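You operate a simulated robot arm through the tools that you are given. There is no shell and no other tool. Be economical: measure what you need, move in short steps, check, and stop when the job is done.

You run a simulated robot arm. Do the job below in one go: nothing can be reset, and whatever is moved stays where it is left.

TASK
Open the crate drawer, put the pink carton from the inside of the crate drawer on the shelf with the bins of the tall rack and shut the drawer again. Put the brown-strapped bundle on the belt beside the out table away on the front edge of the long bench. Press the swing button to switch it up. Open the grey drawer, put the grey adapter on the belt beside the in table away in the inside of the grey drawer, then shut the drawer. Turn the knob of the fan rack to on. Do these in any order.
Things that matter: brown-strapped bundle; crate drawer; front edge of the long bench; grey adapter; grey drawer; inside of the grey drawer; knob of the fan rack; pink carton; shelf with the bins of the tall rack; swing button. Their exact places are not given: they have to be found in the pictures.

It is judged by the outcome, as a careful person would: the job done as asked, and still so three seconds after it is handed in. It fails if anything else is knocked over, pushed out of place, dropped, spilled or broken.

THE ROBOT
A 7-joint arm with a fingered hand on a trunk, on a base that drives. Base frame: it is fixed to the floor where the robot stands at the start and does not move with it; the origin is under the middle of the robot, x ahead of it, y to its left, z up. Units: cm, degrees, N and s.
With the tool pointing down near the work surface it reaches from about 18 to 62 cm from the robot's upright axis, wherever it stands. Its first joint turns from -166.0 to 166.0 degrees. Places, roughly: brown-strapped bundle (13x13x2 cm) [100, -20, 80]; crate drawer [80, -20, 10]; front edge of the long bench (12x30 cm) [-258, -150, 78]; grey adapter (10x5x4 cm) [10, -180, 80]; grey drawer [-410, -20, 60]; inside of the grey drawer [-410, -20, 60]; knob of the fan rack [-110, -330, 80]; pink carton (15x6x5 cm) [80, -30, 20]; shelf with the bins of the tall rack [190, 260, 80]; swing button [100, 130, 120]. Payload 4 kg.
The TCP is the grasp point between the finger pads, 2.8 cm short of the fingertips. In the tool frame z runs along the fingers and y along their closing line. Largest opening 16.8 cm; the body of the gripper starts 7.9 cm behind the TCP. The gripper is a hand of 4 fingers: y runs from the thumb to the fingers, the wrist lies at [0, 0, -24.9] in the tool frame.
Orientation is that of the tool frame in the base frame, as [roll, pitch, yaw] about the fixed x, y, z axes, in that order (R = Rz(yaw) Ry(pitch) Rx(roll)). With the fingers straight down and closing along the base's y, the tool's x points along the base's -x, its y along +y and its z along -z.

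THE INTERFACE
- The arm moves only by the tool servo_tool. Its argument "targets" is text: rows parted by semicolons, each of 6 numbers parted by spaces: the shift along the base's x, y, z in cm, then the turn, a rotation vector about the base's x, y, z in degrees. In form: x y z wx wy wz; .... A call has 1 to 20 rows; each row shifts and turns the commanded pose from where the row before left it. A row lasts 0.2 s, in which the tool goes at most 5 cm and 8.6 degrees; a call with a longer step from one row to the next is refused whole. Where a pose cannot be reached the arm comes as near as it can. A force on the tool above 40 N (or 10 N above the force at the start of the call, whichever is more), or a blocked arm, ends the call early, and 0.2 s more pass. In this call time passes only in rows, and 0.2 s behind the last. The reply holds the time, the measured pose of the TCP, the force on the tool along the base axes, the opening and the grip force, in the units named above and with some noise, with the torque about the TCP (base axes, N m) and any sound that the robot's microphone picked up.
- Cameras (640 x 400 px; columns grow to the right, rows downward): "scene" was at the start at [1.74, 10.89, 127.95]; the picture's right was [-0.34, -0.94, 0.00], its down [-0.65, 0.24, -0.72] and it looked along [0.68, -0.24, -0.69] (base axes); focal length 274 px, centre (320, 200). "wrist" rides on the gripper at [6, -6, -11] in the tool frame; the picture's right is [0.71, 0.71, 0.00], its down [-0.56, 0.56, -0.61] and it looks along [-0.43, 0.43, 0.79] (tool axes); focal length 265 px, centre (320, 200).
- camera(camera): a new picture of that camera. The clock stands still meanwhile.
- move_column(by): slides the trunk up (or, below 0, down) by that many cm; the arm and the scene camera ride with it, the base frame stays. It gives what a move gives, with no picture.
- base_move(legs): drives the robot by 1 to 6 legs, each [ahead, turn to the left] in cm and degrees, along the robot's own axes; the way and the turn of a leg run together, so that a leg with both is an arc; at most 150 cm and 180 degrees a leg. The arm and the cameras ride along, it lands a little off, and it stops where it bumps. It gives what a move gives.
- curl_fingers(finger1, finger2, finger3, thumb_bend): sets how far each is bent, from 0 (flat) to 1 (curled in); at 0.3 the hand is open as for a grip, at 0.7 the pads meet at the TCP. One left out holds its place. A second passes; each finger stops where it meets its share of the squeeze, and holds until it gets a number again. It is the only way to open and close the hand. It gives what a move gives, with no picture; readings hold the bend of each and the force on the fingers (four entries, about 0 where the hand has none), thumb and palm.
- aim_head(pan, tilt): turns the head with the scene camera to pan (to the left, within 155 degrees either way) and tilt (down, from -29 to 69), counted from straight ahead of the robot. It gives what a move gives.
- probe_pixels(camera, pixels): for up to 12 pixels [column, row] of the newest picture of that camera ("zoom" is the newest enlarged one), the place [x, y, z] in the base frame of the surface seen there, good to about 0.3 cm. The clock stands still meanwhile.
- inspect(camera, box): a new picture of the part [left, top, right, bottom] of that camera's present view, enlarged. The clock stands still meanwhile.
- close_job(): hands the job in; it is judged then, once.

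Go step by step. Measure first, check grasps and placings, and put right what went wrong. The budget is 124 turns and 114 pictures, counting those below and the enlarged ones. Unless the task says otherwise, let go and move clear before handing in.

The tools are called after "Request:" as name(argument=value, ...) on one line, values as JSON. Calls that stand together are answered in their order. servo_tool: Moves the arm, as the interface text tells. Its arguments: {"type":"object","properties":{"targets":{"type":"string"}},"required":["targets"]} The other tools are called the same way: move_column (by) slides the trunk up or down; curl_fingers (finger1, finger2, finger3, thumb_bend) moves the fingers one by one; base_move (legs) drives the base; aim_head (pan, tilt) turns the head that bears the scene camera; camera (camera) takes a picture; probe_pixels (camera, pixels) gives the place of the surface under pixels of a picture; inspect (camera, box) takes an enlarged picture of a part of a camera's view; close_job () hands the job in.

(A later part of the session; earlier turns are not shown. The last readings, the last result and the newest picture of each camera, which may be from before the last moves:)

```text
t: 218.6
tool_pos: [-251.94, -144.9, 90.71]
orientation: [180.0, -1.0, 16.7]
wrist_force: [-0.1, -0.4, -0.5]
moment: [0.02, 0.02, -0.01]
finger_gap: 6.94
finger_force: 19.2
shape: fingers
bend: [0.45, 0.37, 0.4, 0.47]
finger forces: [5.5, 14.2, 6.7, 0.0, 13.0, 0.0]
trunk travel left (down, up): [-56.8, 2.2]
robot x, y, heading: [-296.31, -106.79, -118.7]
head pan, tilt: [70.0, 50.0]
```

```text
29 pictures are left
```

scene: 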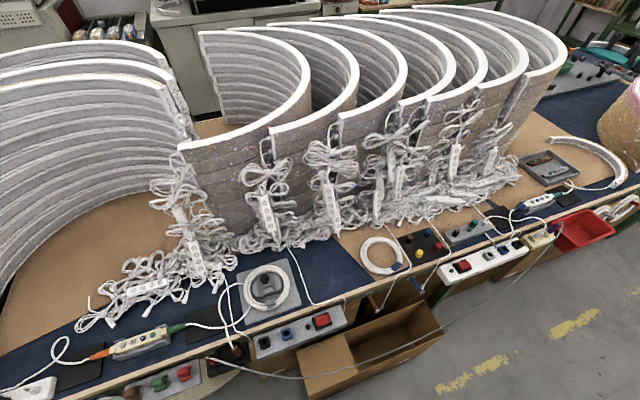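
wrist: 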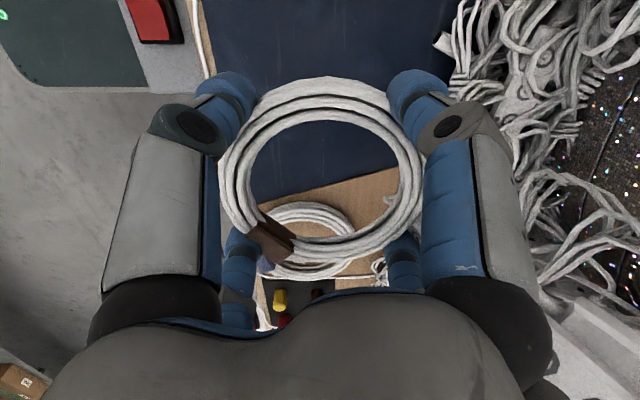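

Position is right. Lower to just above the mat and release.

Request:
servo_tool(targets="-0.2 -0.2 -3 0 0 0;0 0 -3 0 0 0;0 0 -2 0 0 0;0 0 -0.8 0 0 0;0 0 -0.4 0 0 0")

Request:
curl_fingers(finger1=0.34, finger2=0.3, finger3=0.3, thumb_bend=0.34)

Request:
servo_tool(targets="0 0 1 0 0 0;0 0 2 0 0 0;0 0 3 0 0 0;0 0 3 0 0 0")

Request:
camera(camera="wrist")

```text
t: 219.8
tool_pos: [-252.38, -145.23, 81.59]
orientation: [179.7, -1.2, 16.6]
wrist_force: [-3.7, -1.3, 26.3]
moment: [1.53, 0.74, 0.19]
finger_gap: 6.96
finger_force: 33.4
shape: fingers
bend: [0.45, 0.37, 0.4, 0.47]
finger forces: [5.4, 14.1, 6.7, 0.0, 39.4, 0.0]
trunk travel left (down, up): [-56.8, 2.2]
robot x, y, heading: [-296.26, -106.41, -118.6]
head pan, tilt: [70.0, 50.0]
```

```text
t: 220.8
tool_pos: [-252.3, -145.11, 81.33]
orientation: [-180.0, -0.9, 16.7]
wrist_force: [0.4, 0.1, -0.1]
moment: [-0.04, -0.03, -0.01]
finger_gap: 10.51
finger_force: 0.1
shape: fingers
bend: [0.34, 0.3, 0.3, 0.34]
finger forces: [0.1, 0.0, 0.0, 0.1, 0.1, 0.0]
trunk travel left (down, up): [-56.8, 2.2]
robot x, y, heading: [-296.08, -106.57, -118.7]
head pan, tilt: [70.0, 50.0]
```

```text
t: 221.8
tool_pos: [-252.35, -145.04, 90.31]
orientation: [-180.0, -0.7, 16.6]
wrist_force: [-0.7, 0.0, -0.1]
moment: [0.01, 0.0, -0.02]
finger_gap: 10.51
finger_force: 0.1
shape: fingers
bend: [0.34, 0.3, 0.3, 0.34]
finger forces: [0.0, 0.1, 0.0, 0.1, 0.1, 0.0]
trunk travel left (down, up): [-56.8, 2.2]
robot x, y, heading: [-296.19, -106.2, -118.6]
head pan, tilt: [70.0, 50.0]
```

```text
28 pictures are left
```

wrist: 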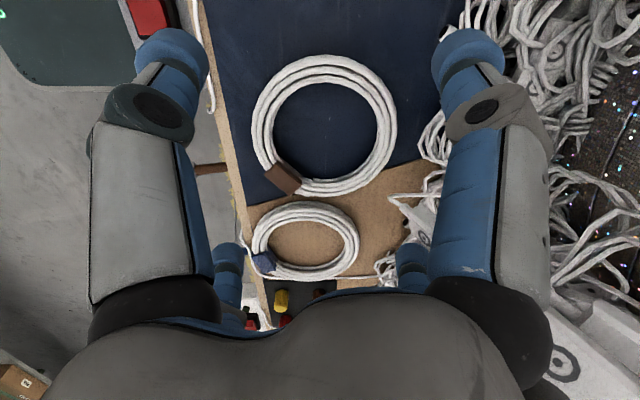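

Bundle lies flat on the mat by the brown peg. Swing the arm back to front, turn to face the grey drawer side and look.

Request:
servo_tool(targets="-3.92 -0.82 1 0 0 -2.8;-3.92 -0.82 1 0 0 -2.8;-3.92 -0.82 1 0 0 -2.8;-3.92 -0.82 0 0 0 -2.8;-3.92 -0.82 0 0 0 -2.8;-3.92 -0.82 0 0 0 -2.8;-4.06 -0.1 0 0 0 -2.8;-4.06 -0.1 0 0 0 -2.8;-4.06 -0.1 0 0 0 -2.8;-4.06 -0.1 0 0 0 -2.8;-4.06 -0.1 0 0 0 -2.8;-3.72 1.3 0 0 0 -2.8;-3.72 1.3 0 0 0 -2.8;-3.72 1.3 0 0 0 -2.8;-3.72 1.3 0 0 0 -2.8;-3.72 1.3 0 0 0 -2.8")

Request:
base_move(legs=[[0, -90]])

Request:
aim_head(pan=-15, tilt=30)

Request:
camera(camera="scene")

```text
t: 225.2
tool_pos: [-314.81, -144.3, 93.11]
orientation: [180.0, -0.9, -28.3]
wrist_force: [0.2, 0.1, -1.0]
moment: [-0.02, -0.02, 0.01]
finger_gap: 10.53
finger_force: 0.0
shape: fingers
bend: [0.34, 0.3, 0.3, 0.34]
finger forces: [0.0, 0.1, 0.0, 0.1, 0.1, 0.0]
trunk travel left (down, up): [-56.8, 2.2]
robot x, y, heading: [-296.17, -106.56, -118.9]
head pan, tilt: [70.0, 50.0]
```

```text
t: 227.6
tool_pos: [-334.73, -123.17, 93.21]
orientation: [-180.0, -1.0, -68.4]
wrist_force: [0.0, -0.2, -0.3]
moment: [0.02, 0.01, -0.04]
finger_gap: 10.54
finger_force: 0.0
shape: fingers
bend: [0.34, 0.3, 0.3, 0.34]
finger forces: [0.1, 0.0, 0.1, 0.0, 0.1, 0.0]
trunk travel left (down, up): [-56.8, 2.2]
robot x, y, heading: [-296.31, -105.99, -158.3]
head pan, tilt: [70.0, 50.0]
stopped in leg 1: the robot was blocked; the commanded pose is now the measured one
```

```text
t: 229.2
tool_pos: [-334.69, -123.19, 93.14]
orientation: [-179.9, -0.9, -68.3]
wrist_force: [0.6, -0.3, -0.1]
moment: [0.0, -0.01, 0.01]
finger_gap: 10.51
finger_force: 0.0
shape: fingers
bend: [0.34, 0.3, 0.3, 0.34]
finger forces: [0.0, 0.0, 0.0, 0.1, 0.0, 0.0]
trunk travel left (down, up): [-56.8, 2.2]
robot x, y, heading: [-295.87, -106.47, -158.5]
head pan, tilt: [-15.0, 30.0]
```

```text
27 pictures are left
```

scene: 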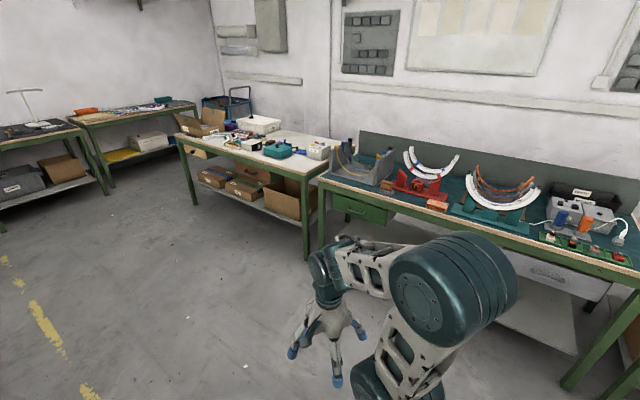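

The base corner touched something behind on turning, so move away first: forward, then come round to face the grey drawer.

Request:
base_move(legs=[[34, 0], [0, -140], [47, 0], [0, 90]])

Request:
aim_head(pan=0, tilt=35)

Request:
camera(camera="scene")

```text
t: 243.5
tool_pos: [-340.81, -57.64, 93.09]
orientation: [-180.0, -0.9, -120.7]
wrist_force: [0.6, 0.2, 0.2]
moment: [-0.03, 0.02, 0.01]
finger_gap: 10.54
finger_force: 0.1
shape: fingers
bend: [0.34, 0.3, 0.3, 0.34]
finger forces: [0.0, 0.0, 0.0, 0.0, 0.0, 0.0]
trunk travel left (down, up): [-56.8, 2.2]
robot x, y, heading: [-303.82, -78.01, 149.1]
head pan, tilt: [-15.0, 30.0]
```

```text
t: 244.3
tool_pos: [-340.81, -57.61, 93.09]
orientation: [179.9, -0.8, -120.6]
wrist_force: [-0.5, 0.2, -0.5]
moment: [-0.01, 0.0, -0.03]
finger_gap: 10.5
finger_force: 0.0
shape: fingers
bend: [0.34, 0.3, 0.3, 0.34]
finger forces: [0.1, 0.1, 0.0, 0.0, 0.0, 0.0]
trunk travel left (down, up): [-56.8, 2.2]
robot x, y, heading: [-303.79, -77.62, 149.3]
head pan, tilt: [0.0, 35.0]
```

```text
26 pictures are left
```

scene: 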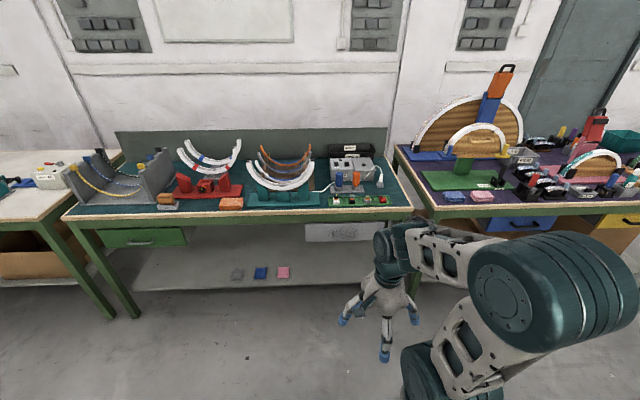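

The grey drawer is at about (345,232), under the table's right end. Zoom and measure.

Request:
inspect(camera="scene", box=[280, 180, 440, 280])

Request:
probe_pixels(camera="zoom", pixels=[[110, 180], [110, 240], [180, 190], [250, 190], [300, 185], [180, 235], [180, 215], [230, 200], [130, 195], [330, 130], [300, 235]])

```text
4.00 times, centred on (360, 230) of scene
```

zoom: 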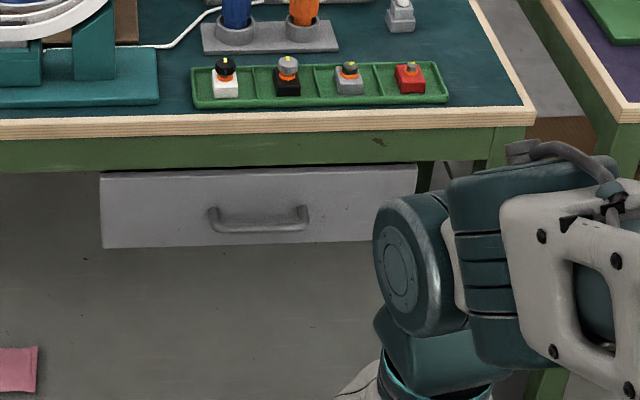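

```text
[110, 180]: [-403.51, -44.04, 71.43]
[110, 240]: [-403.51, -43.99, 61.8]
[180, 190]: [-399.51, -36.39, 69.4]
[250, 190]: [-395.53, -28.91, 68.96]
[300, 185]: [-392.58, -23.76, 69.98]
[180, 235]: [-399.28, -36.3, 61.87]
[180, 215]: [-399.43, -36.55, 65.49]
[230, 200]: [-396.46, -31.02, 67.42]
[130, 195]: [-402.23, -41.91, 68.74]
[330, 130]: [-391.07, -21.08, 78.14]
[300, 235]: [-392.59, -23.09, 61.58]
```

Handle bar ≈ u −218…−206, z ≈65.5, n≈−331; I'm aligned in u. Drive 40 cm forward, lower the trunk, form the hook hand (finger2 inner) and tilt.

Request:
base_move(legs=[[40, 1]])

Request:
move_column(by=-22)

Request:
curl_fingers(finger1=0.1, finger2=0.56, finger3=0.1, thumb_bend=0.45)

Request:
servo_tool(targets="-1 0.5 0.5 3.42 6.34 0;-1 0.5 0.5 3.42 6.34 0;-1 0.5 0.5 3.42 6.34 0;-1 0.5 0.5 3.42 6.34 0;-1 0.5 0.5 3.42 6.34 0")

Request:
camera(camera="wrist")

```text
t: 246.8
tool_pos: [-375.89, -38.18, 93.04]
orientation: [-179.9, -0.9, -119.3]
wrist_force: [0.3, 0.3, -0.5]
moment: [-0.02, -0.05, 0.01]
finger_gap: 10.52
finger_force: 0.2
shape: fingers
bend: [0.34, 0.3, 0.3, 0.34]
finger forces: [0.0, 0.0, 0.0, 0.0, 0.1, 0.1]
trunk travel left (down, up): [-56.8, 2.2]
robot x, y, heading: [-338.22, -57.79, 150.5]
head pan, tilt: [0.0, 35.0]
```

```text
t: 249.1
tool_pos: [-375.85, -38.23, 71.18]
orientation: [180.0, -0.9, -119.3]
wrist_force: [0.0, -0.4, 0.9]
moment: [-0.01, 0.03, -0.02]
finger_gap: 10.53
finger_force: 0.1
shape: fingers
bend: [0.34, 0.3, 0.3, 0.34]
finger forces: [0.0, 0.0, 0.1, 0.0, 0.1, 0.1]
trunk travel left (down, up): [-34.8, 24.2]
robot x, y, heading: [-338.5, -57.69, 150.5]
head pan, tilt: [0.0, 35.0]
```

```text
t: 250.1
tool_pos: [-375.93, -38.25, 71.24]
orientation: [-179.9, -0.9, -119.4]
wrist_force: [1.2, 0.4, 0.5]
moment: [-0.01, 0.01, -0.02]
finger_gap: 12.06
finger_force: 0.1
shape: fingers
bend: [0.1, 0.56, 0.1, 0.45]
finger forces: [0.0, 0.0, 0.1, 0.0, 0.0, 0.1]
trunk travel left (down, up): [-34.8, 24.2]
robot x, y, heading: [-338.54, -57.31, 150.1]
head pan, tilt: [0.0, 35.0]
```

```text
t: 251.3
tool_pos: [-380.88, -35.73, 73.71]
orientation: [143.9, -1.4, -118.6]
wrist_force: [-0.3, 1.2, -0.1]
moment: [0.02, 0.0, 0.0]
finger_gap: 12.06
finger_force: 0.0
shape: fingers
bend: [0.1, 0.56, 0.1, 0.45]
finger forces: [0.1, 0.0, 0.0, 0.0, 0.0, 0.0]
trunk travel left (down, up): [-34.8, 24.2]
robot x, y, heading: [-338.16, -57.52, 150.5]
head pan, tilt: [0.0, 35.0]
```

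```text
24 pictures are left
```

wrist: 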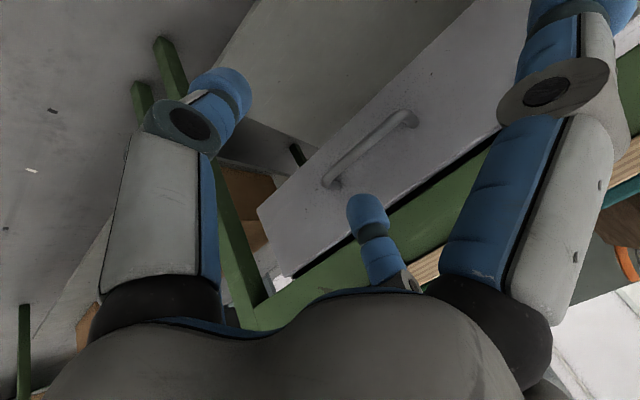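

The handle is visible at (330,180)-(412,118) in the wrist view. Measure it.

Request:
probe_pixels(camera="wrist", pixels=[[335, 168], [365, 145], [390, 127], [328, 185], [413, 122], [380, 165], [368, 200], [430, 190]])

```text
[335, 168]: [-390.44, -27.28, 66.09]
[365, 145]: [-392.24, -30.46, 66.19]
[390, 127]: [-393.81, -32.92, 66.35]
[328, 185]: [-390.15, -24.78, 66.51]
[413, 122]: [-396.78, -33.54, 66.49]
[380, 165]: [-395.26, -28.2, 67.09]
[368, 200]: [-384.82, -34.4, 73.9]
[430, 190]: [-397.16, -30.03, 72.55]
```

Bar outer face n≈−330.8, drawer face −334.4, bar top z≈66.4. Lower to z 69, move in, then drop finger2 behind the bar.

Request:
servo_tool(targets="0 0 -4.5 0 0 0;-2.9 1.55 0 0 0 0;-2.9 1.55 0 0 0 0;-2.9 1.55 0 0 0 0;0 0 -2 0 0 0;0 0 -1.5 0 0 0;0 0 -1.5 0 0 0")

Request:
camera(camera="wrist")

```text
t: 252.9
tool_pos: [-389.72, -31.06, 64.15]
orientation: [143.8, -1.5, -118.6]
wrist_force: [-2.3, 0.1, 4.8]
moment: [0.09, 0.11, 0.0]
finger_gap: 12.05
finger_force: 2.3
shape: fingers
bend: [0.1, 0.54, 0.1, 0.45]
finger forces: [0.1, 4.0, 0.1, 0.0, 0.1, 0.0]
trunk travel left (down, up): [-34.8, 24.2]
robot x, y, heading: [-338.48, -57.78, 150.3]
head pan, tilt: [0.0, 35.0]
```

```text
23 pictures are left
```

wrist: 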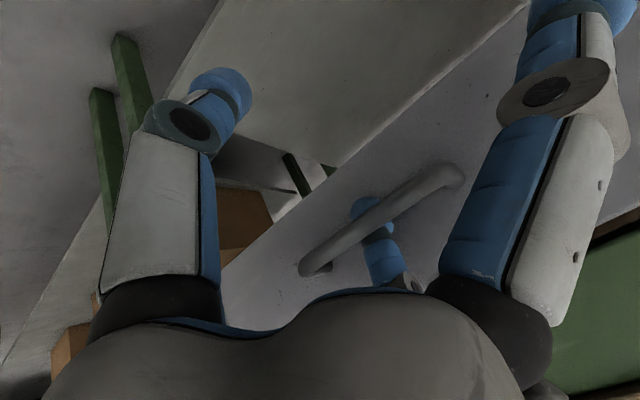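

Hooked. Pull outward 18 cm.

Request:
servo_tool(targets="1.76 -0.95 0 0 0 0;1.76 -0.95 0 0 0 0;1.76 -0.95 0 0 0 0;1.76 -0.95 0 0 0 0;1.76 -0.95 0 0 0 0;1.76 -0.95 0 0 0 0;1.76 -0.95 0 0 0 0;1.76 -0.95 0 0 0 0;1.76 -0.95 0 0 0 0")

Request:
base_move(legs=[[-5, 0]])

Request:
camera(camera="scene")

```text
t: 254.9
tool_pos: [-373.69, -39.45, 64.19]
orientation: [144.1, -1.3, -118.6]
wrist_force: [-1.0, -0.1, 0.9]
moment: [0.01, 0.02, -0.02]
finger_gap: 12.04
finger_force: 0.2
shape: fingers
bend: [0.1, 0.55, 0.1, 0.45]
finger forces: [0.0, 0.9, 0.1, 0.0, 0.1, 0.0]
trunk travel left (down, up): [-34.8, 24.2]
robot x, y, heading: [-338.39, -57.41, 150.4]
head pan, tilt: [0.0, 35.0]
```

```text
t: 255.9
tool_pos: [-369.32, -42.13, 64.2]
orientation: [144.1, -1.3, -118.6]
wrist_force: [2.0, -1.1, 0.4]
moment: [0.03, 0.05, 0.0]
finger_gap: 12.06
finger_force: 1.2
shape: fingers
bend: [0.1, 0.57, 0.1, 0.45]
finger forces: [0.1, 2.0, 0.0, 0.0, 0.0, 0.0]
trunk travel left (down, up): [-34.8, 24.2]
robot x, y, heading: [-334.04, -59.89, 150.2]
head pan, tilt: [0.0, 35.0]
```

```text
22 pictures are left
```

scene: 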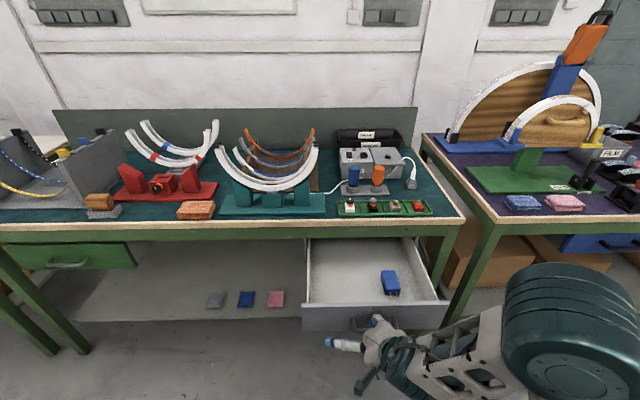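

The grey drawer is ~22 cm open; a blue adapter is inside. Measure the interior for later placement.

Request:
probe_pixels(camera="scene", pixels=[[340, 270], [390, 283], [310, 302], [440, 298], [308, 250], [360, 290], [345, 300], [340, 245], [400, 295]])

Request:
servo_tool(targets="0 0 2 0 0 0;0 0 3 0 0 0;0 0 4 0 0 0;0 0 5 0 0 0;0 0 5 -3.42 -6.34 0;0 0 5 -3.42 -6.34 0;0 0 4 -3.42 -6.34 0;0 0 0 -3.42 -6.34 0;0 0 0 -3.42 -6.34 0")

```text
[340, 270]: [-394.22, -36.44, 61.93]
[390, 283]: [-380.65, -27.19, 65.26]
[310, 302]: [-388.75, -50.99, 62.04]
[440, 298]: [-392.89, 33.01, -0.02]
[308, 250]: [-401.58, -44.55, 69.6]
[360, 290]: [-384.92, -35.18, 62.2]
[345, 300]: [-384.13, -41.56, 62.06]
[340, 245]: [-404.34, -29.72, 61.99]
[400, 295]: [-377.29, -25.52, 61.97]
```

```text
t: 257.9
tool_pos: [-369.17, -42.14, 92.27]
orientation: [-179.9, -0.9, -119.3]
wrist_force: [-0.1, -0.5, 0.1]
moment: [-0.01, -0.01, 0.04]
finger_gap: 12.07
finger_force: 0.1
shape: fingers
bend: [0.1, 0.56, 0.1, 0.45]
finger forces: [0.1, 0.0, 0.0, 0.0, 0.0, 0.1]
trunk travel left (down, up): [-34.8, 24.2]
robot x, y, heading: [-334.18, -60.03, 150.6]
head pan, tilt: [0.0, 35.0]
```

Drawer interior floor z=62, free spot ≈ (−386.5,−40.2). Hand is clear; now drive round to the near aisle (knob and adapter).

Request:
base_move(legs=[[0, -89], [150, 0], [150, 0], [17, 0], [0, -90], [125, 0]])

```text
t: 286.8
tool_pos: [-37.65, 143.62, 92.22]
orientation: [-179.9, -0.8, 62.0]
wrist_force: [0.0, -1.0, 0.3]
moment: [-0.01, 0.02, -0.01]
finger_gap: 12.06
finger_force: 0.1
shape: fingers
bend: [0.1, 0.56, 0.1, 0.45]
finger forces: [0.1, 0.0, 0.1, 0.0, 0.0, 0.1]
trunk travel left (down, up): [-34.8, 24.2]
robot x, y, heading: [-73.33, 160.86, -28.0]
head pan, tilt: [0.0, 35.0]
```

Request:
base_move(legs=[[132, 0], [0, -90.5], [150, 0], [103, 0]])

Request:
aim_head(pan=35, tilt=22)

Request:
camera(camera="scene")

```text
t: 309.1
tool_pos: [-92.49, -158.65, 92.21]
orientation: [-179.9, -0.9, -28.1]
wrist_force: [0.1, 0.1, 0.2]
moment: [-0.01, 0.0, 0.01]
finger_gap: 12.07
finger_force: 0.1
shape: fingers
bend: [0.1, 0.56, 0.1, 0.45]
finger forces: [0.0, 0.1, 0.1, 0.1, 0.1, 0.0]
trunk travel left (down, up): [-34.8, 24.2]
robot x, y, heading: [-75.46, -123.32, -118.6]
head pan, tilt: [0.0, 35.0]
```

```text
t: 310.1
tool_pos: [-92.56, -158.68, 92.32]
orientation: [-179.7, -1.0, -28.0]
wrist_force: [-0.1, 0.1, -1.0]
moment: [0.0, 0.03, -0.01]
finger_gap: 12.06
finger_force: 0.1
shape: fingers
bend: [0.1, 0.56, 0.1, 0.45]
finger forces: [0.0, 0.0, 0.1, 0.0, 0.1, 0.0]
trunk travel left (down, up): [-34.8, 24.2]
robot x, y, heading: [-75.23, -123.19, -118.5]
head pan, tilt: [35.0, 22.0]
```

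```text
21 pictures are left
```

scene: 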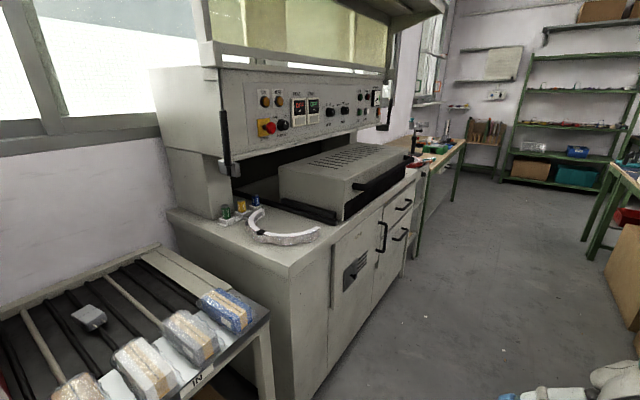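

The grey adapter is on the IN belt at (90,317), behind a row of packages. First go on to the fan rack for the knob.

Request:
base_move(legs=[[150, 0], [25, 0]])

Request:
aim_head(pan=65, tilt=30)

Request:
camera(camera="scene")

```text
t: 319.0
tool_pos: [-176.15, -312.61, 92.29]
orientation: [-179.9, -1.0, -28.1]
wrist_force: [-0.6, -0.1, 1.0]
moment: [-0.04, 0.01, 0.01]
finger_gap: 12.05
finger_force: 0.0
shape: fingers
bend: [0.1, 0.56, 0.1, 0.45]
finger forces: [0.0, 0.1, 0.1, 0.0, 0.1, 0.0]
trunk travel left (down, up): [-34.8, 24.2]
robot x, y, heading: [-159.12, -276.54, -118.2]
head pan, tilt: [35.0, 22.0]
```

```text
t: 319.9
tool_pos: [-176.03, -312.71, 92.27]
orientation: [180.0, -0.9, -28.1]
wrist_force: [0.2, 0.7, -0.8]
moment: [0.0, 0.0, 0.01]
finger_gap: 12.05
finger_force: 0.0
shape: fingers
bend: [0.1, 0.56, 0.1, 0.45]
finger forces: [0.0, 0.1, 0.1, 0.1, 0.0, 0.1]
trunk travel left (down, up): [-34.8, 24.2]
robot x, y, heading: [-158.85, -276.94, -118.6]
head pan, tilt: [65.0, 30.0]
```

```text
20 pictures are left
```

scene: 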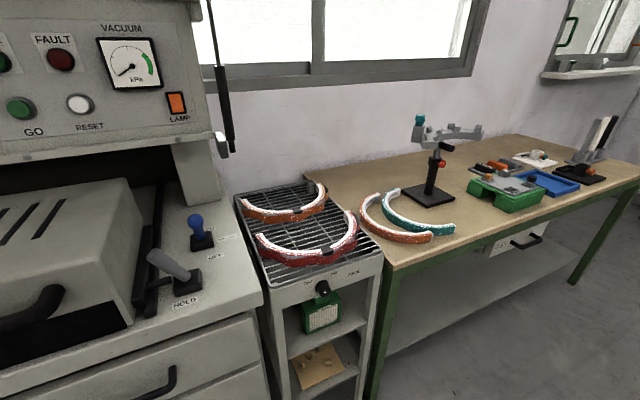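

The rack with a grid top between the press and the green-legged bench has a knob at (322,288). Zoom and measure.

Request:
inspect(camera="scene", box=[270, 255, 390, 330])

Request:
probe_pixels(camera="zoom", pixels=[[275, 175], [290, 150], [265, 165], [200, 200], [350, 160], [240, 200], [320, 140]])

```text
5.33 times, centred on (330, 292) of scene
```

zoom: 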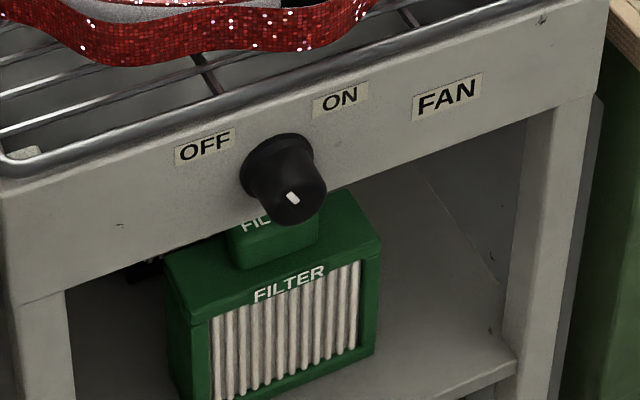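

```text
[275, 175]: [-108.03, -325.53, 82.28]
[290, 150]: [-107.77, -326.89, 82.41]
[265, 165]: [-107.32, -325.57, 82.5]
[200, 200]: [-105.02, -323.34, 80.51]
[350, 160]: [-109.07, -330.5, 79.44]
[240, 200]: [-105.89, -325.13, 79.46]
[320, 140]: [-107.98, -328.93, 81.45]
```

Knob "FAN" currently points OFF (up-left); ON is to the right, so clockwise. Its axis is along n at u≈−338.7, z≈80.5. Swing the arm to face it, then tilt horizontal.

Request:
curl_fingers(finger1=0.45, finger2=0.45, finger3=0.45, thumb_bend=0.45)

Request:
servo_tool(targets="2.87 -1.7 0 0 0 5;2.87 -1.7 0 0 0 5;2.87 -1.7 0 0 0 5;2.87 -1.7 0 0 0 5;2.87 -1.7 0 0 0 5;2.87 -1.7 0 0 0 5;3.25 -0.37 0 0 0 5;3.25 -0.37 0 0 0 5;3.25 -0.37 0 0 0 5;3.25 -0.37 0 0 0 5;3.25 -0.37 0 0 0 5;3.25 -0.37 0 0 0 5;3.47 0.72 0 0 0 5;3.47 0.72 0 0 0 5;3.47 0.72 0 0 0 5;3.47 0.72 0 0 0 5;3.47 0.72 0 0 0 5;3.47 0.72 0 0 0 5")

Request:
servo_tool(targets="0 0 -1 -3.9 -7.2 0;0 0 -1 -3.9 -7.2 0;0 0 -1 -3.9 -7.2 0;0 0 -1 -3.9 -7.2 0;0 0 -1 -3.9 -7.2 0;0 0 -1 -3.9 -7.2 0;0 0 -1 -3.9 -7.2 0;0 0 -1 -3.9 -7.2 0;0 0 -1 -3.9 -7.2 0;0 0 -1 -3.9 -7.2 0;0 0 -1.5 -3.9 -7.2 0")

Request:
camera(camera="wrist")

```text
t: 320.9
tool_pos: [-176.09, -312.53, 92.43]
orientation: [-179.9, -1.0, -27.9]
wrist_force: [-0.3, 0.1, -0.3]
moment: [0.01, 0.03, 0.01]
finger_gap: 7.28
finger_force: 0.0
shape: fingers
bend: [0.45, 0.45, 0.45, 0.45]
finger forces: [0.0, 0.0, 0.0, 0.0, 0.0, 0.0]
trunk travel left (down, up): [-34.8, 24.2]
robot x, y, heading: [-158.96, -277.01, -118.0]
head pan, tilt: [65.0, 30.0]
```

```text
t: 324.7
tool_pos: [-118.4, -320.62, 92.23]
orientation: [-179.9, -1.0, 62.1]
wrist_force: [0.0, -0.4, -0.2]
moment: [0.0, -0.02, -0.02]
finger_gap: 7.27
finger_force: 0.0
shape: fingers
bend: [0.45, 0.45, 0.45, 0.45]
finger forces: [0.0, 0.0, 0.1, 0.0, 0.0, 0.1]
trunk travel left (down, up): [-34.8, 24.2]
robot x, y, heading: [-159.16, -277.42, -118.3]
head pan, tilt: [65.0, 30.0]
```

```text
t: 327.1
tool_pos: [-113.58, -329.0, 83.06]
orientation: [89.8, 0.5, 62.7]
wrist_force: [0.3, 0.5, 2.6]
moment: [0.13, -0.18, -0.03]
finger_gap: 7.26
finger_force: 1.7
shape: fingers
bend: [0.45, 0.45, 0.45, 0.45]
finger forces: [2.7, 0.0, 0.0, 0.0, 0.0, 0.0]
out of reach, approached as far as the arm can: row 4, 6, 7, 8, 9, 10
trunk travel left (down, up): [-34.8, 24.2]
robot x, y, heading: [-158.85, -277.21, -118.4]
head pan, tilt: [65.0, 30.0]
```

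```text
18 pictures are left
```

wrist: 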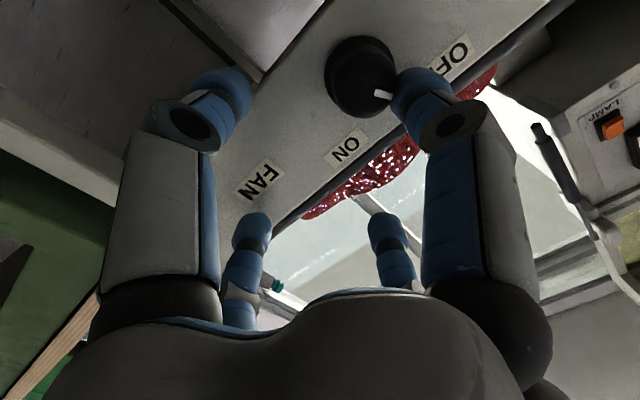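

The hand drifted close; finger1 touches the knob lightly. Back off 5 cm, then measure the knob from the wrist.

Request:
servo_tool(targets="-1.8 0.95 0 0 0 0;-1.8 0.95 0 0 0 0;-1.8 0.95 0 0 0 0")

Request:
camera(camera="wrist")

```text
t: 327.9
tool_pos: [-116.8, -330.77, 82.52]
orientation: [90.0, 0.5, 62.5]
wrist_force: [0.7, 0.4, 0.2]
moment: [0.0, 0.01, 0.01]
finger_gap: 7.31
finger_force: 0.0
shape: fingers
bend: [0.45, 0.45, 0.45, 0.45]
finger forces: [0.1, 0.1, 0.0, 0.0, 0.0, 0.1]
out of reach, approached as far as the arm can: row 1, 2, 3
trunk travel left (down, up): [-34.8, 24.2]
robot x, y, heading: [-159.12, -276.98, -118.1]
head pan, tilt: [65.0, 30.0]
```

```text
17 pictures are left
```

wrist: 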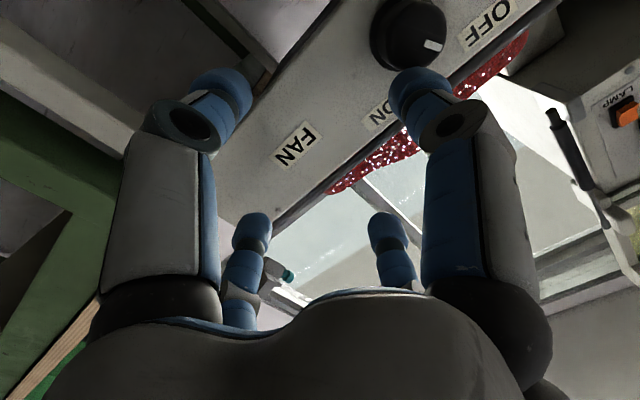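

The arm is at an awkward limit. Back the hand off with less tilt, lower the trunk, and shift the base nearer to a pose like the one that worked for the button.

Request:
servo_tool(targets="-2.2 1.2 1 3.56 6.6 0;-2.2 1.2 1 3.56 6.6 0;-2.2 1.2 1 3.56 6.6 0;-2.2 1.2 1 3.56 6.6 0;-2.2 1.2 1 3.56 6.6 0")

Request:
base_move(legs=[[-20, 0], [0, 22], [32, 0], [0, -22]])

Request:
move_column(by=-12)

```text
t: 329.1
tool_pos: [-126.41, -328.18, 87.78]
orientation: [127.7, -0.2, 62.6]
wrist_force: [0.6, 0.5, -0.8]
moment: [-0.03, -0.02, -0.01]
finger_gap: 7.3
finger_force: 0.2
shape: fingers
bend: [0.45, 0.45, 0.45, 0.45]
finger forces: [0.0, 0.0, 0.1, 0.0, 0.0, 0.0]
out of reach, approached as far as the arm can: row 1, 2, 3
trunk travel left (down, up): [-34.8, 24.2]
robot x, y, heading: [-158.97, -276.76, -118.2]
head pan, tilt: [65.0, 30.0]
```

```text
t: 333.5
tool_pos: [-102.77, -320.54, 88.59]
orientation: [127.2, 0.8, 87.3]
wrist_force: [-28.0, 14.5, 9.6]
moment: [-0.56, 0.27, 2.52]
finger_gap: 10.18
finger_force: 20.3
shape: fingers
bend: [0.3, 0.45, 0.49, 0.43]
finger forces: [25.4, 0.0, 12.9, 0.0, 2.8, 0.1]
trunk travel left (down, up): [-34.8, 24.2]
robot x, y, heading: [-152.35, -287.11, -96.4]
head pan, tilt: [65.0, 30.0]
stopped in leg 3: the force on the tool passed its limit at 46 N (the readings are from after the stop); the commanded pose is now the measured one
```

```text
t: 333.9
tool_pos: [-102.7, -320.53, 88.49]
orientation: [126.6, 1.1, 87.6]
wrist_force: [-29.8, 11.4, 9.1]
moment: [0.72, 0.46, 2.55]
finger_gap: 10.09
finger_force: 17.2
shape: fingers
bend: [0.3, 0.45, 0.46, 0.43]
finger forces: [26.6, 0.1, 3.1, 0.0, 5.3, 0.1]
trunk travel left (down, up): [-34.1, 24.9]
robot x, y, heading: [-152.17, -287.48, -96.4]
head pan, tilt: [65.0, 30.0]
stopped: the force on the tool passed its limit at 47 N (the readings are from after the stop); the commanded pose is now the measured one
```

The hand bumped something after the base turn. Look before moving.

Request:
aim_head(pan=50, tilt=40)

Request:
camera(camera="scene")

```text
t: 334.6
tool_pos: [-102.66, -320.49, 88.44]
orientation: [126.5, 1.0, 87.5]
wrist_force: [-32.9, 15.1, 12.8]
moment: [0.08, 0.49, 2.95]
finger_gap: 10.13
finger_force: 22.8
shape: fingers
bend: [0.3, 0.45, 0.46, 0.43]
finger forces: [29.6, 0.0, 9.3, 0.0, 6.7, 0.0]
trunk travel left (down, up): [-34.1, 24.9]
robot x, y, heading: [-152.49, -287.31, -96.3]
head pan, tilt: [50.0, 40.0]
```

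```text
16 pictures are left
```

scene: 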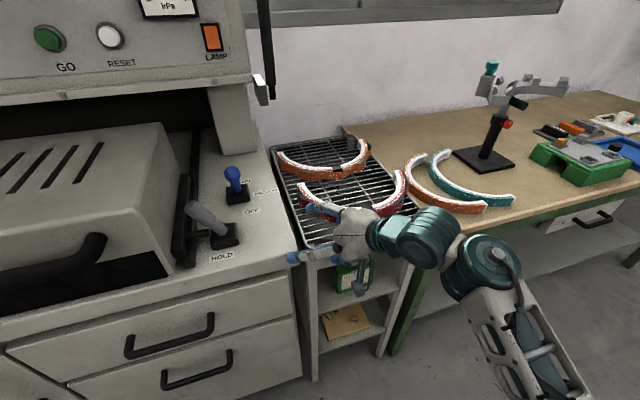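

The hand is over the grid's front, pressed back along −n. Retreat up and outward.

Request:
servo_tool(targets="-0.9 0.5 0.8 0 0 0;-1.8 0.95 1 0 0 0;-2.6 1.4 1 0 0 0;-2.6 1.4 0.5 0 0 0;-2.6 1.4 0 0 0 0;-2.6 1.4 0 0 0 0")

Request:
inspect(camera="scene", box=[240, 100, 480, 330])

```text
t: 336.1
tool_pos: [-112.66, -319.9, 96.07]
orientation: [127.0, 0.5, 87.3]
wrist_force: [0.0, 0.1, -0.4]
moment: [0.02, -0.03, -0.02]
finger_gap: 7.31
finger_force: 0.1
shape: fingers
bend: [0.45, 0.45, 0.45, 0.45]
finger forces: [0.0, 0.0, 0.0, 0.0, 0.0, 0.0]
out of reach, approached as far as the arm can: row 2, 3, 4, 5, 6
trunk travel left (down, up): [-34.1, 24.9]
robot x, y, heading: [-152.3, -287.36, -96.2]
head pan, tilt: [50.0, 40.0]
```

```text
1.74 times, centred on (360, 215) of scene
```

zoom: 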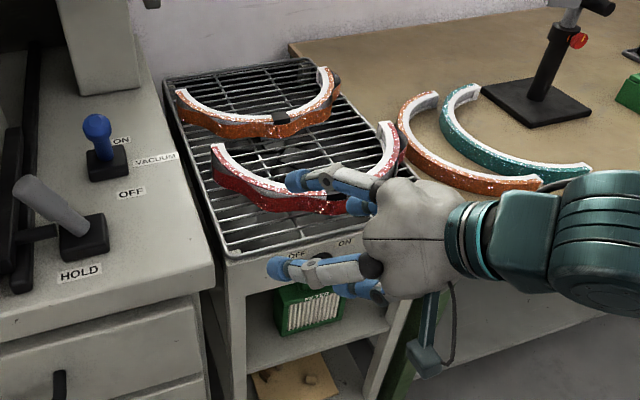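

The base now stands at nearly the ideal spot (like the button pose). Raise the hand clear, straighten yaw, then lower the trunk under it.

Request:
servo_tool(targets="0 0 3.4 0 0 -6.4;0 0 3.4 0 0 -6.4;0 0 3.4 0 0 -6.4;0 0 3.4 0 0 -6.4")

Request:
move_column(by=-13)

Request:
servo_tool(targets="-1.8 0.95 0 0 0 0;-1.8 0.95 0 0 0 0;-1.8 0.95 0 0 0 0;-1.8 0.95 0 0 0 0;-1.8 0.95 0 0 0 0")

```text
t: 337.1
tool_pos: [-111.73, -321.88, 109.05]
orientation: [125.0, -0.4, 68.7]
wrist_force: [-0.1, 0.4, 0.1]
moment: [0.01, 0.01, 0.02]
finger_gap: 7.27
finger_force: 0.1
shape: fingers
bend: [0.45, 0.45, 0.45, 0.45]
finger forces: [0.0, 0.0, 0.0, 0.1, 0.1, 0.1]
out of reach, approached as far as the arm can: row 1, 2, 3, 4
trunk travel left (down, up): [-34.1, 24.9]
robot x, y, heading: [-152.27, -287.18, -96.3]
head pan, tilt: [50.0, 40.0]
```

```text
t: 338.6
tool_pos: [-111.68, -321.95, 96.05]
orientation: [125.0, -0.6, 68.5]
wrist_force: [-0.6, 0.5, -0.5]
moment: [0.0, -0.03, 0.01]
finger_gap: 7.27
finger_force: 0.1
shape: fingers
bend: [0.45, 0.45, 0.45, 0.45]
finger forces: [0.0, 0.0, 0.1, 0.1, 0.1, 0.0]
trunk travel left (down, up): [-21.1, 37.9]
robot x, y, heading: [-152.2, -287.11, -96.2]
head pan, tilt: [50.0, 40.0]
```

```text
t: 339.8
tool_pos: [-120.64, -317.12, 96.28]
orientation: [125.2, -0.6, 68.5]
wrist_force: [-0.5, 0.1, -1.2]
moment: [0.0, 0.01, 0.0]
finger_gap: 7.26
finger_force: 0.0
shape: fingers
bend: [0.45, 0.45, 0.45, 0.45]
finger forces: [0.1, 0.1, 0.1, 0.0, 0.1, 0.0]
trunk travel left (down, up): [-21.1, 37.9]
robot x, y, heading: [-152.75, -287.07, -96.3]
head pan, tilt: [50.0, 40.0]
```

Retraction works now. Lower to knob height and tilt to horizontal.

Request:
servo_tool(targets="0 0 -3.8 0 0 -2;0 0 -3.8 0 0 -2;0 0 -3.8 0 0 -2;0 0 -3.8 0 0 0;-0.3 -0.4 0 -3.5 -6.6 0;-0.3 -0.4 0 -3.5 -6.6 0;-0.3 -0.4 0 -3.5 -6.6 0;0 0 0 -3.5 -6.6 0")

Request:
camera(camera="wrist")

```text
t: 341.6
tool_pos: [-124.9, -335.24, 101.3]
orientation: [95.1, -0.1, 62.9]
wrist_force: [-0.9, 0.5, 0.9]
moment: [0.01, 0.0, -0.01]
finger_gap: 7.25
finger_force: 0.0
shape: fingers
bend: [0.45, 0.45, 0.45, 0.45]
finger forces: [0.0, 0.0, 0.0, 0.1, 0.0, 0.1]
out of reach, approached as far as the arm can: row 1, 2, 3, 4, 5, 6, 7, 8
trunk travel left (down, up): [-21.1, 37.9]
robot x, y, heading: [-152.37, -287.31, -96.1]
head pan, tilt: [50.0, 40.0]
```

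```text
14 pictures are left
```

wrist: 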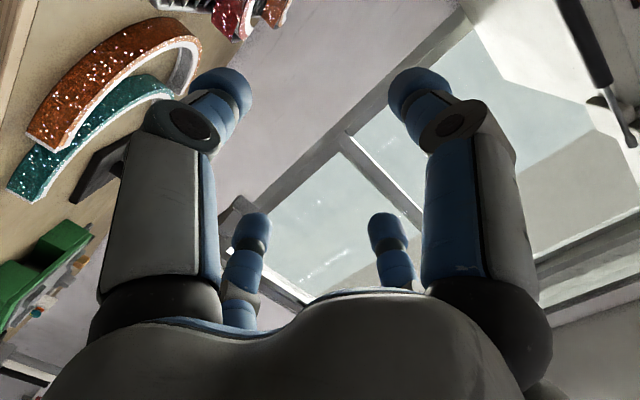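

The arm got into a poor posture; the first trunk height and base distance were right but ~6 cm off sideways. Untilt the tool, move the base back to that standoff, and restore the trunk.

Request:
servo_tool(targets="-1 0.5 0 3.56 6.6 0;-1 0.5 0 3.56 6.6 0;-1 0.5 0 3.56 6.6 0;-1 0.5 0 3.56 6.6 0;-1 0.5 0 3.56 6.6 0;-1 0.5 0 3.56 6.6 0;0 0 0 3.56 6.6 0;0 0 0 3.56 6.6 0")

Request:
base_move(legs=[[-28, 0], [0, -22], [14, 0]])

Request:
move_column(by=13)

```text
t: 343.4
tool_pos: [-126.77, -330.98, 96.95]
orientation: [136.8, 1.3, 60.9]
wrist_force: [0.0, -0.8, -0.1]
moment: [0.0, -0.04, -0.01]
finger_gap: 7.29
finger_force: 0.1
shape: fingers
bend: [0.45, 0.45, 0.45, 0.45]
finger forces: [0.1, 0.0, 0.0, 0.0, 0.1, 0.1]
out of reach, approached as far as the arm can: row 4, 5, 6, 7, 8
trunk travel left (down, up): [-21.1, 37.9]
robot x, y, heading: [-152.16, -287.13, -96.3]
head pan, tilt: [50.0, 40.0]
```

```text
t: 347.5
tool_pos: [-148.61, -322.02, 96.99]
orientation: [136.7, 1.3, 38.7]
wrist_force: [-0.7, -0.2, -0.4]
moment: [-0.04, -0.01, 0.02]
finger_gap: 7.25
finger_force: 0.1
shape: fingers
bend: [0.45, 0.45, 0.45, 0.45]
finger forces: [0.1, 0.0, 0.0, 0.0, 0.0, 0.0]
trunk travel left (down, up): [-21.1, 37.9]
robot x, y, heading: [-155.99, -271.7, -118.2]
head pan, tilt: [50.0, 40.0]
```

```text
t: 349.0
tool_pos: [-148.54, -322.04, 109.93]
orientation: [136.8, 1.3, 38.7]
wrist_force: [-0.6, -1.0, 0.6]
moment: [0.02, -0.01, -0.01]
finger_gap: 7.27
finger_force: 0.1
shape: fingers
bend: [0.45, 0.45, 0.45, 0.45]
finger forces: [0.0, 0.0, 0.0, 0.1, 0.0, 0.0]
trunk travel left (down, up): [-34.1, 24.9]
robot x, y, heading: [-156.23, -271.96, -118.3]
head pan, tilt: [50.0, 40.0]
```

Base is at the right standoff now. Untilt to vertical while moving in front of the knob, then tilt up.

Request:
servo_tool(targets="3.32 0.12 -2.45 5.6 4.5 0;3.32 0.12 -2.45 5.6 4.5 0;3.32 0.12 -2.45 5.6 4.5 0;3.32 0.12 -2.45 5.6 4.5 0;3.32 0.12 -2.45 5.6 4.5 0;3.32 0.12 -2.45 5.6 4.5 0;3.32 0.12 -2.45 0 0 7.7;3.32 0.12 -2.45 0 0 7.7;3.32 0.12 -2.45 0 0 7.7")

Request:
servo_tool(targets="0 0 -0.6 -3.8 -7.05 0;0 0 -0.6 -3.8 -7.05 0;0 0 -0.6 -3.8 -7.05 0;0 0 -0.6 -3.8 -7.05 0;0 0 -0.6 -3.8 -7.05 0;0 0 -0.6 -3.8 -7.05 0;0 0 -0.6 -3.8 -7.05 0;0 0 -0.6 -3.8 -7.05 0;0 0 -0.6 -3.8 -7.05 0")

Request:
camera(camera="wrist")

```text
t: 351.0
tool_pos: [-118.59, -320.79, 88.05]
orientation: [179.8, 0.9, 62.8]
wrist_force: [-0.6, -0.5, 0.1]
moment: [-0.02, -0.02, 0.01]
finger_gap: 7.27
finger_force: 0.2
shape: fingers
bend: [0.45, 0.45, 0.45, 0.45]
finger forces: [0.0, 0.0, 0.0, 0.0, 0.0, 0.0]
trunk travel left (down, up): [-34.1, 24.9]
robot x, y, heading: [-156.21, -271.8, -118.2]
head pan, tilt: [50.0, 40.0]
```

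```text
t: 353.0
tool_pos: [-116.47, -326.35, 83.71]
orientation: [107.5, 1.3, 61.2]
wrist_force: [0.9, -0.1, 0.5]
moment: [0.01, 0.0, -0.01]
finger_gap: 7.26
finger_force: 0.0
shape: fingers
bend: [0.45, 0.45, 0.45, 0.45]
finger forces: [0.0, 0.1, 0.1, 0.0, 0.1, 0.0]
out of reach, approached as far as the arm can: row 7, 8, 9
trunk travel left (down, up): [-34.1, 24.9]
robot x, y, heading: [-156.42, -272.0, -118.4]
head pan, tilt: [50.0, 40.0]
```

```text
13 pictures are left
```

wrist: 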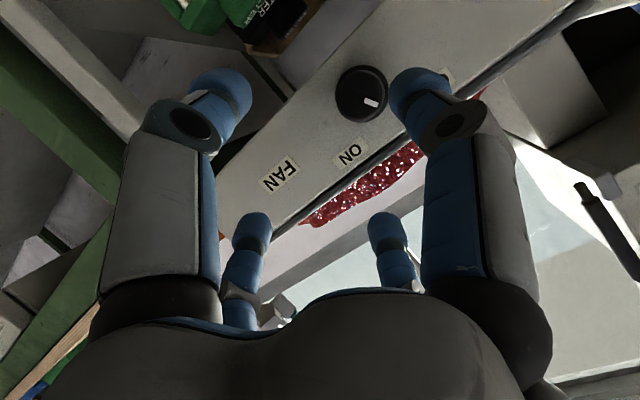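

Tilt 72°, knob at (360,92). Measure it.

Request:
probe_pixels(camera="wrist", pixels=[[360, 92], [345, 92], [372, 102], [352, 110], [368, 75], [350, 150], [300, 130]])

```text
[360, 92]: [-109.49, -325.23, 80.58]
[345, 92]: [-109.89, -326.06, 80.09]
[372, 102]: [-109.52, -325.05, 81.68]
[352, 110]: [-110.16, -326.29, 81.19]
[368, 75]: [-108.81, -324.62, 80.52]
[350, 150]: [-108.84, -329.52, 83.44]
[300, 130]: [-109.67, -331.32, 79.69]
```

Knob face at (−109.5,−325.3,80.7), protruding 2.5 cm. Align and advance around it, then close.

Request:
servo_tool(targets="1 1.85 -1.2 0 0 0;1 1.85 -1.3 0 0 0;1.5 -0.8 0 0 0 0;1.5 -0.8 0 0 0 0;1.4 -0.75 0 0 0 0")

Request:
camera(camera="wrist")

```text
t: 354.0
tool_pos: [-111.2, -326.48, 81.31]
orientation: [107.8, 1.4, 60.9]
wrist_force: [-17.4, 7.9, 3.4]
moment: [0.1, 0.01, 1.38]
finger_gap: 7.52
finger_force: 11.3
shape: fingers
bend: [0.43, 0.43, 0.45, 0.45]
finger forces: [20.2, 1.9, 0.1, 0.0, 0.0, 0.0]
out of reach, approached as far as the arm can: row 1, 2
trunk travel left (down, up): [-34.1, 24.9]
robot x, y, heading: [-156.09, -271.18, -118.5]
head pan, tilt: [50.0, 40.0]
stopped in row 4: the force on the tool passed its limit at 87 N (the readings are from after the stop); the commanded pose is now the measured one
```

```text
12 pictures are left
```

wrist: 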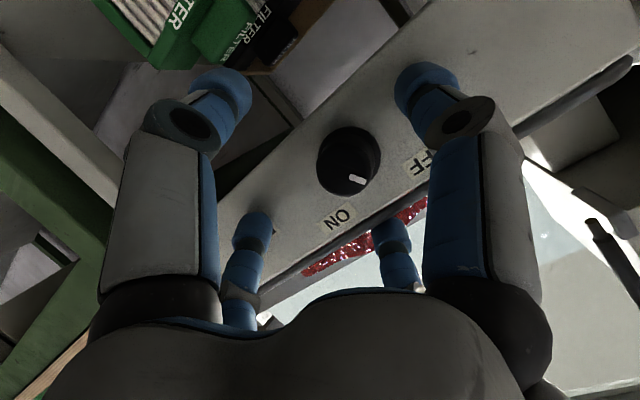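

Fingers reached the panel; knob lies ~1.8 cm to +u of the axis. Ease off and shift with the base, then close on it.

Request:
servo_tool(targets="-0.6 0.32 0 0 0 0")

Request:
base_move(legs=[[-1.8, 0]])

Request:
curl_fingers(finger1=0.75, finger2=0.75, finger3=0.75, thumb_bend=0.75)

Request:
camera(camera="wrist")

```text
t: 354.4
tool_pos: [-111.37, -326.04, 81.14]
orientation: [107.9, 1.6, 61.0]
wrist_force: [0.1, 1.2, 3.0]
moment: [-0.09, -0.12, 0.0]
finger_gap: 7.28
finger_force: 1.3
shape: fingers
bend: [0.45, 0.43, 0.45, 0.45]
finger forces: [0.0, 2.7, 0.1, 0.1, 0.0, 0.1]
trunk travel left (down, up): [-34.1, 24.9]
robot x, y, heading: [-155.72, -271.56, -118.2]
head pan, tilt: [50.0, 40.0]
```

```text
t: 355.2
tool_pos: [-110.54, -324.48, 81.21]
orientation: [108.0, 1.5, 61.0]
wrist_force: [0.6, 2.1, 2.5]
moment: [-0.09, -0.1, 0.07]
finger_gap: 7.3
finger_force: 1.6
shape: fingers
bend: [0.45, 0.42, 0.45, 0.45]
finger forces: [0.1, 2.8, 0.0, 0.1, 0.0, 0.0]
trunk travel left (down, up): [-34.1, 24.9]
robot x, y, heading: [-155.21, -270.33, -118.3]
head pan, tilt: [50.0, 40.0]
```

```text
t: 356.2
tool_pos: [-110.51, -324.51, 81.25]
orientation: [107.8, 1.5, 61.0]
wrist_force: [0.9, -1.2, 4.8]
moment: [-0.33, -0.57, -0.01]
finger_gap: 1.07
finger_force: 18.5
shape: fingers
bend: [0.65, 0.44, 0.62, 0.66]
finger forces: [6.9, 11.8, 6.6, 0.0, 11.1, 0.1]
trunk travel left (down, up): [-34.1, 24.9]
robot x, y, heading: [-155.4, -270.44, -118.4]
head pan, tilt: [50.0, 40.0]
```

```text
11 pictures are left
```

wrist: 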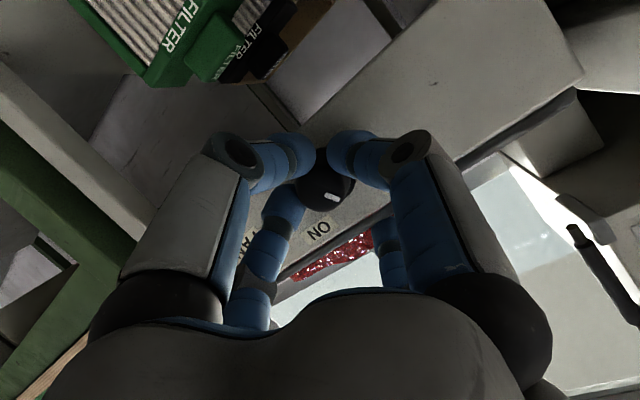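

Fingers 1, 3 and thumb hold the knob. Ease finger2 (on the rail) and rotate clockwise about n by 45°.

Request:
curl_fingers(finger2=0.4)

Request:
servo_tool(targets="0 0 0 6.6 -3.56 0;0 0 0 6.6 -3.56 0;0 0 0 6.6 -3.56 0;0 0 0 6.6 -3.56 0;0 0 0 6.6 -3.56 0;0 0 0 6.6 -3.56 0")

Request:
camera(camera="wrist")

```text
t: 357.2
tool_pos: [-110.5, -324.41, 80.59]
orientation: [108.5, 1.5, 61.1]
wrist_force: [-4.9, 5.7, -23.0]
moment: [0.26, 0.33, 0.03]
finger_gap: 0.43
finger_force: 16.2
shape: fingers
bend: [0.67, 0.39, 0.64, 0.69]
finger forces: [11.6, 1.0, 10.1, 0.0, 9.6, 0.0]
trunk travel left (down, up): [-34.1, 24.9]
robot x, y, heading: [-155.11, -270.23, -118.3]
head pan, tilt: [50.0, 40.0]
```

```text
t: 358.6
tool_pos: [-110.32, -324.03, 81.41]
orientation: [108.3, -43.4, 61.4]
wrist_force: [-4.4, 21.9, -6.8]
moment: [-1.09, 0.7, 0.6]
finger_gap: 0.03
finger_force: 25.2
shape: fingers
bend: [0.69, 0.35, 0.6, 0.69]
finger forces: [0.1, 18.9, 22.0, 0.1, 8.9, 0.1]
trunk travel left (down, up): [-34.1, 24.9]
robot x, y, heading: [-155.31, -270.02, -118.4]
head pan, tilt: [50.0, 40.0]
```

```text
10 pictures are left
```

wrist: 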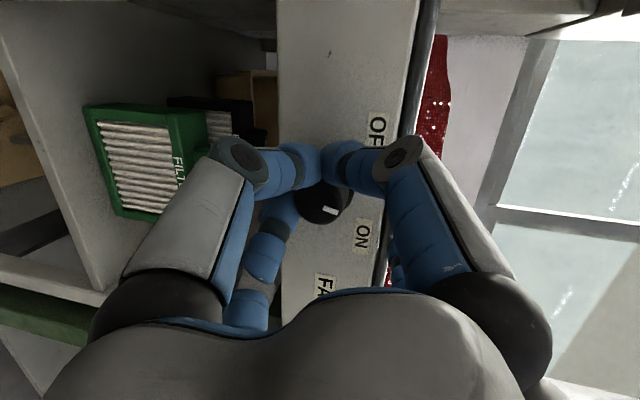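

The pointer (331,210) now aims toward ON (363,235). Release, back off and check with a zoom.

Request:
curl_fingers(finger1=0.45, finger2=0.4, finger3=0.45, thumb_bend=0.45)

Request:
servo_tool(targets="-0.9 0.5 0 0 0 0;-1.8 0.95 0 0 0 0;-1.8 0.95 0 0 0 0;-1.8 0.95 0 0 0 0")

Request:
inspect(camera="wrist", box=[240, 40, 440, 240])

```text
t: 359.6
tool_pos: [-110.61, -324.55, 81.32]
orientation: [108.3, -43.4, 60.8]
wrist_force: [-4.1, -1.5, 7.5]
moment: [-0.43, -0.3, -0.32]
finger_gap: 7.2
finger_force: 3.3
shape: fingers
bend: [0.45, 0.34, 0.45, 0.45]
finger forces: [0.0, 7.2, 0.0, 0.0, 0.1, 0.0]
trunk travel left (down, up): [-34.1, 24.9]
robot x, y, heading: [-155.1, -270.15, -118.9]
head pan, tilt: [50.0, 40.0]
```

```text
t: 360.6
tool_pos: [-116.82, -321.04, 81.16]
orientation: [108.6, -43.6, 60.8]
wrist_force: [0.2, 0.5, -0.4]
moment: [-0.01, -0.05, 0.02]
finger_gap: 7.2
finger_force: 0.0
shape: fingers
bend: [0.45, 0.4, 0.45, 0.45]
finger forces: [0.0, 0.0, 0.0, 0.0, 0.0, 0.0]
trunk travel left (down, up): [-34.1, 24.9]
robot x, y, heading: [-155.3, -270.87, -118.6]
head pan, tilt: [50.0, 40.0]
```

```text
2.00 times, centred on (340, 140) of wrist
```

zoom: 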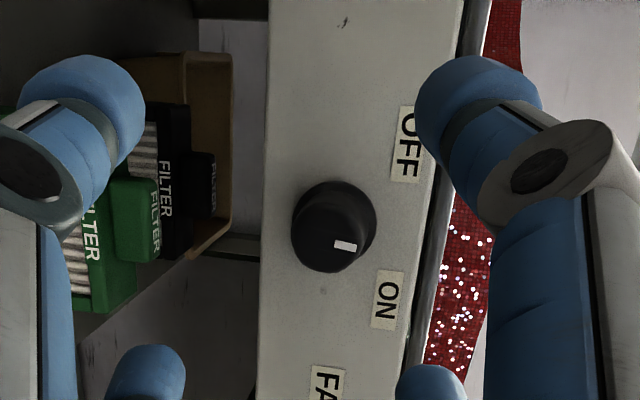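

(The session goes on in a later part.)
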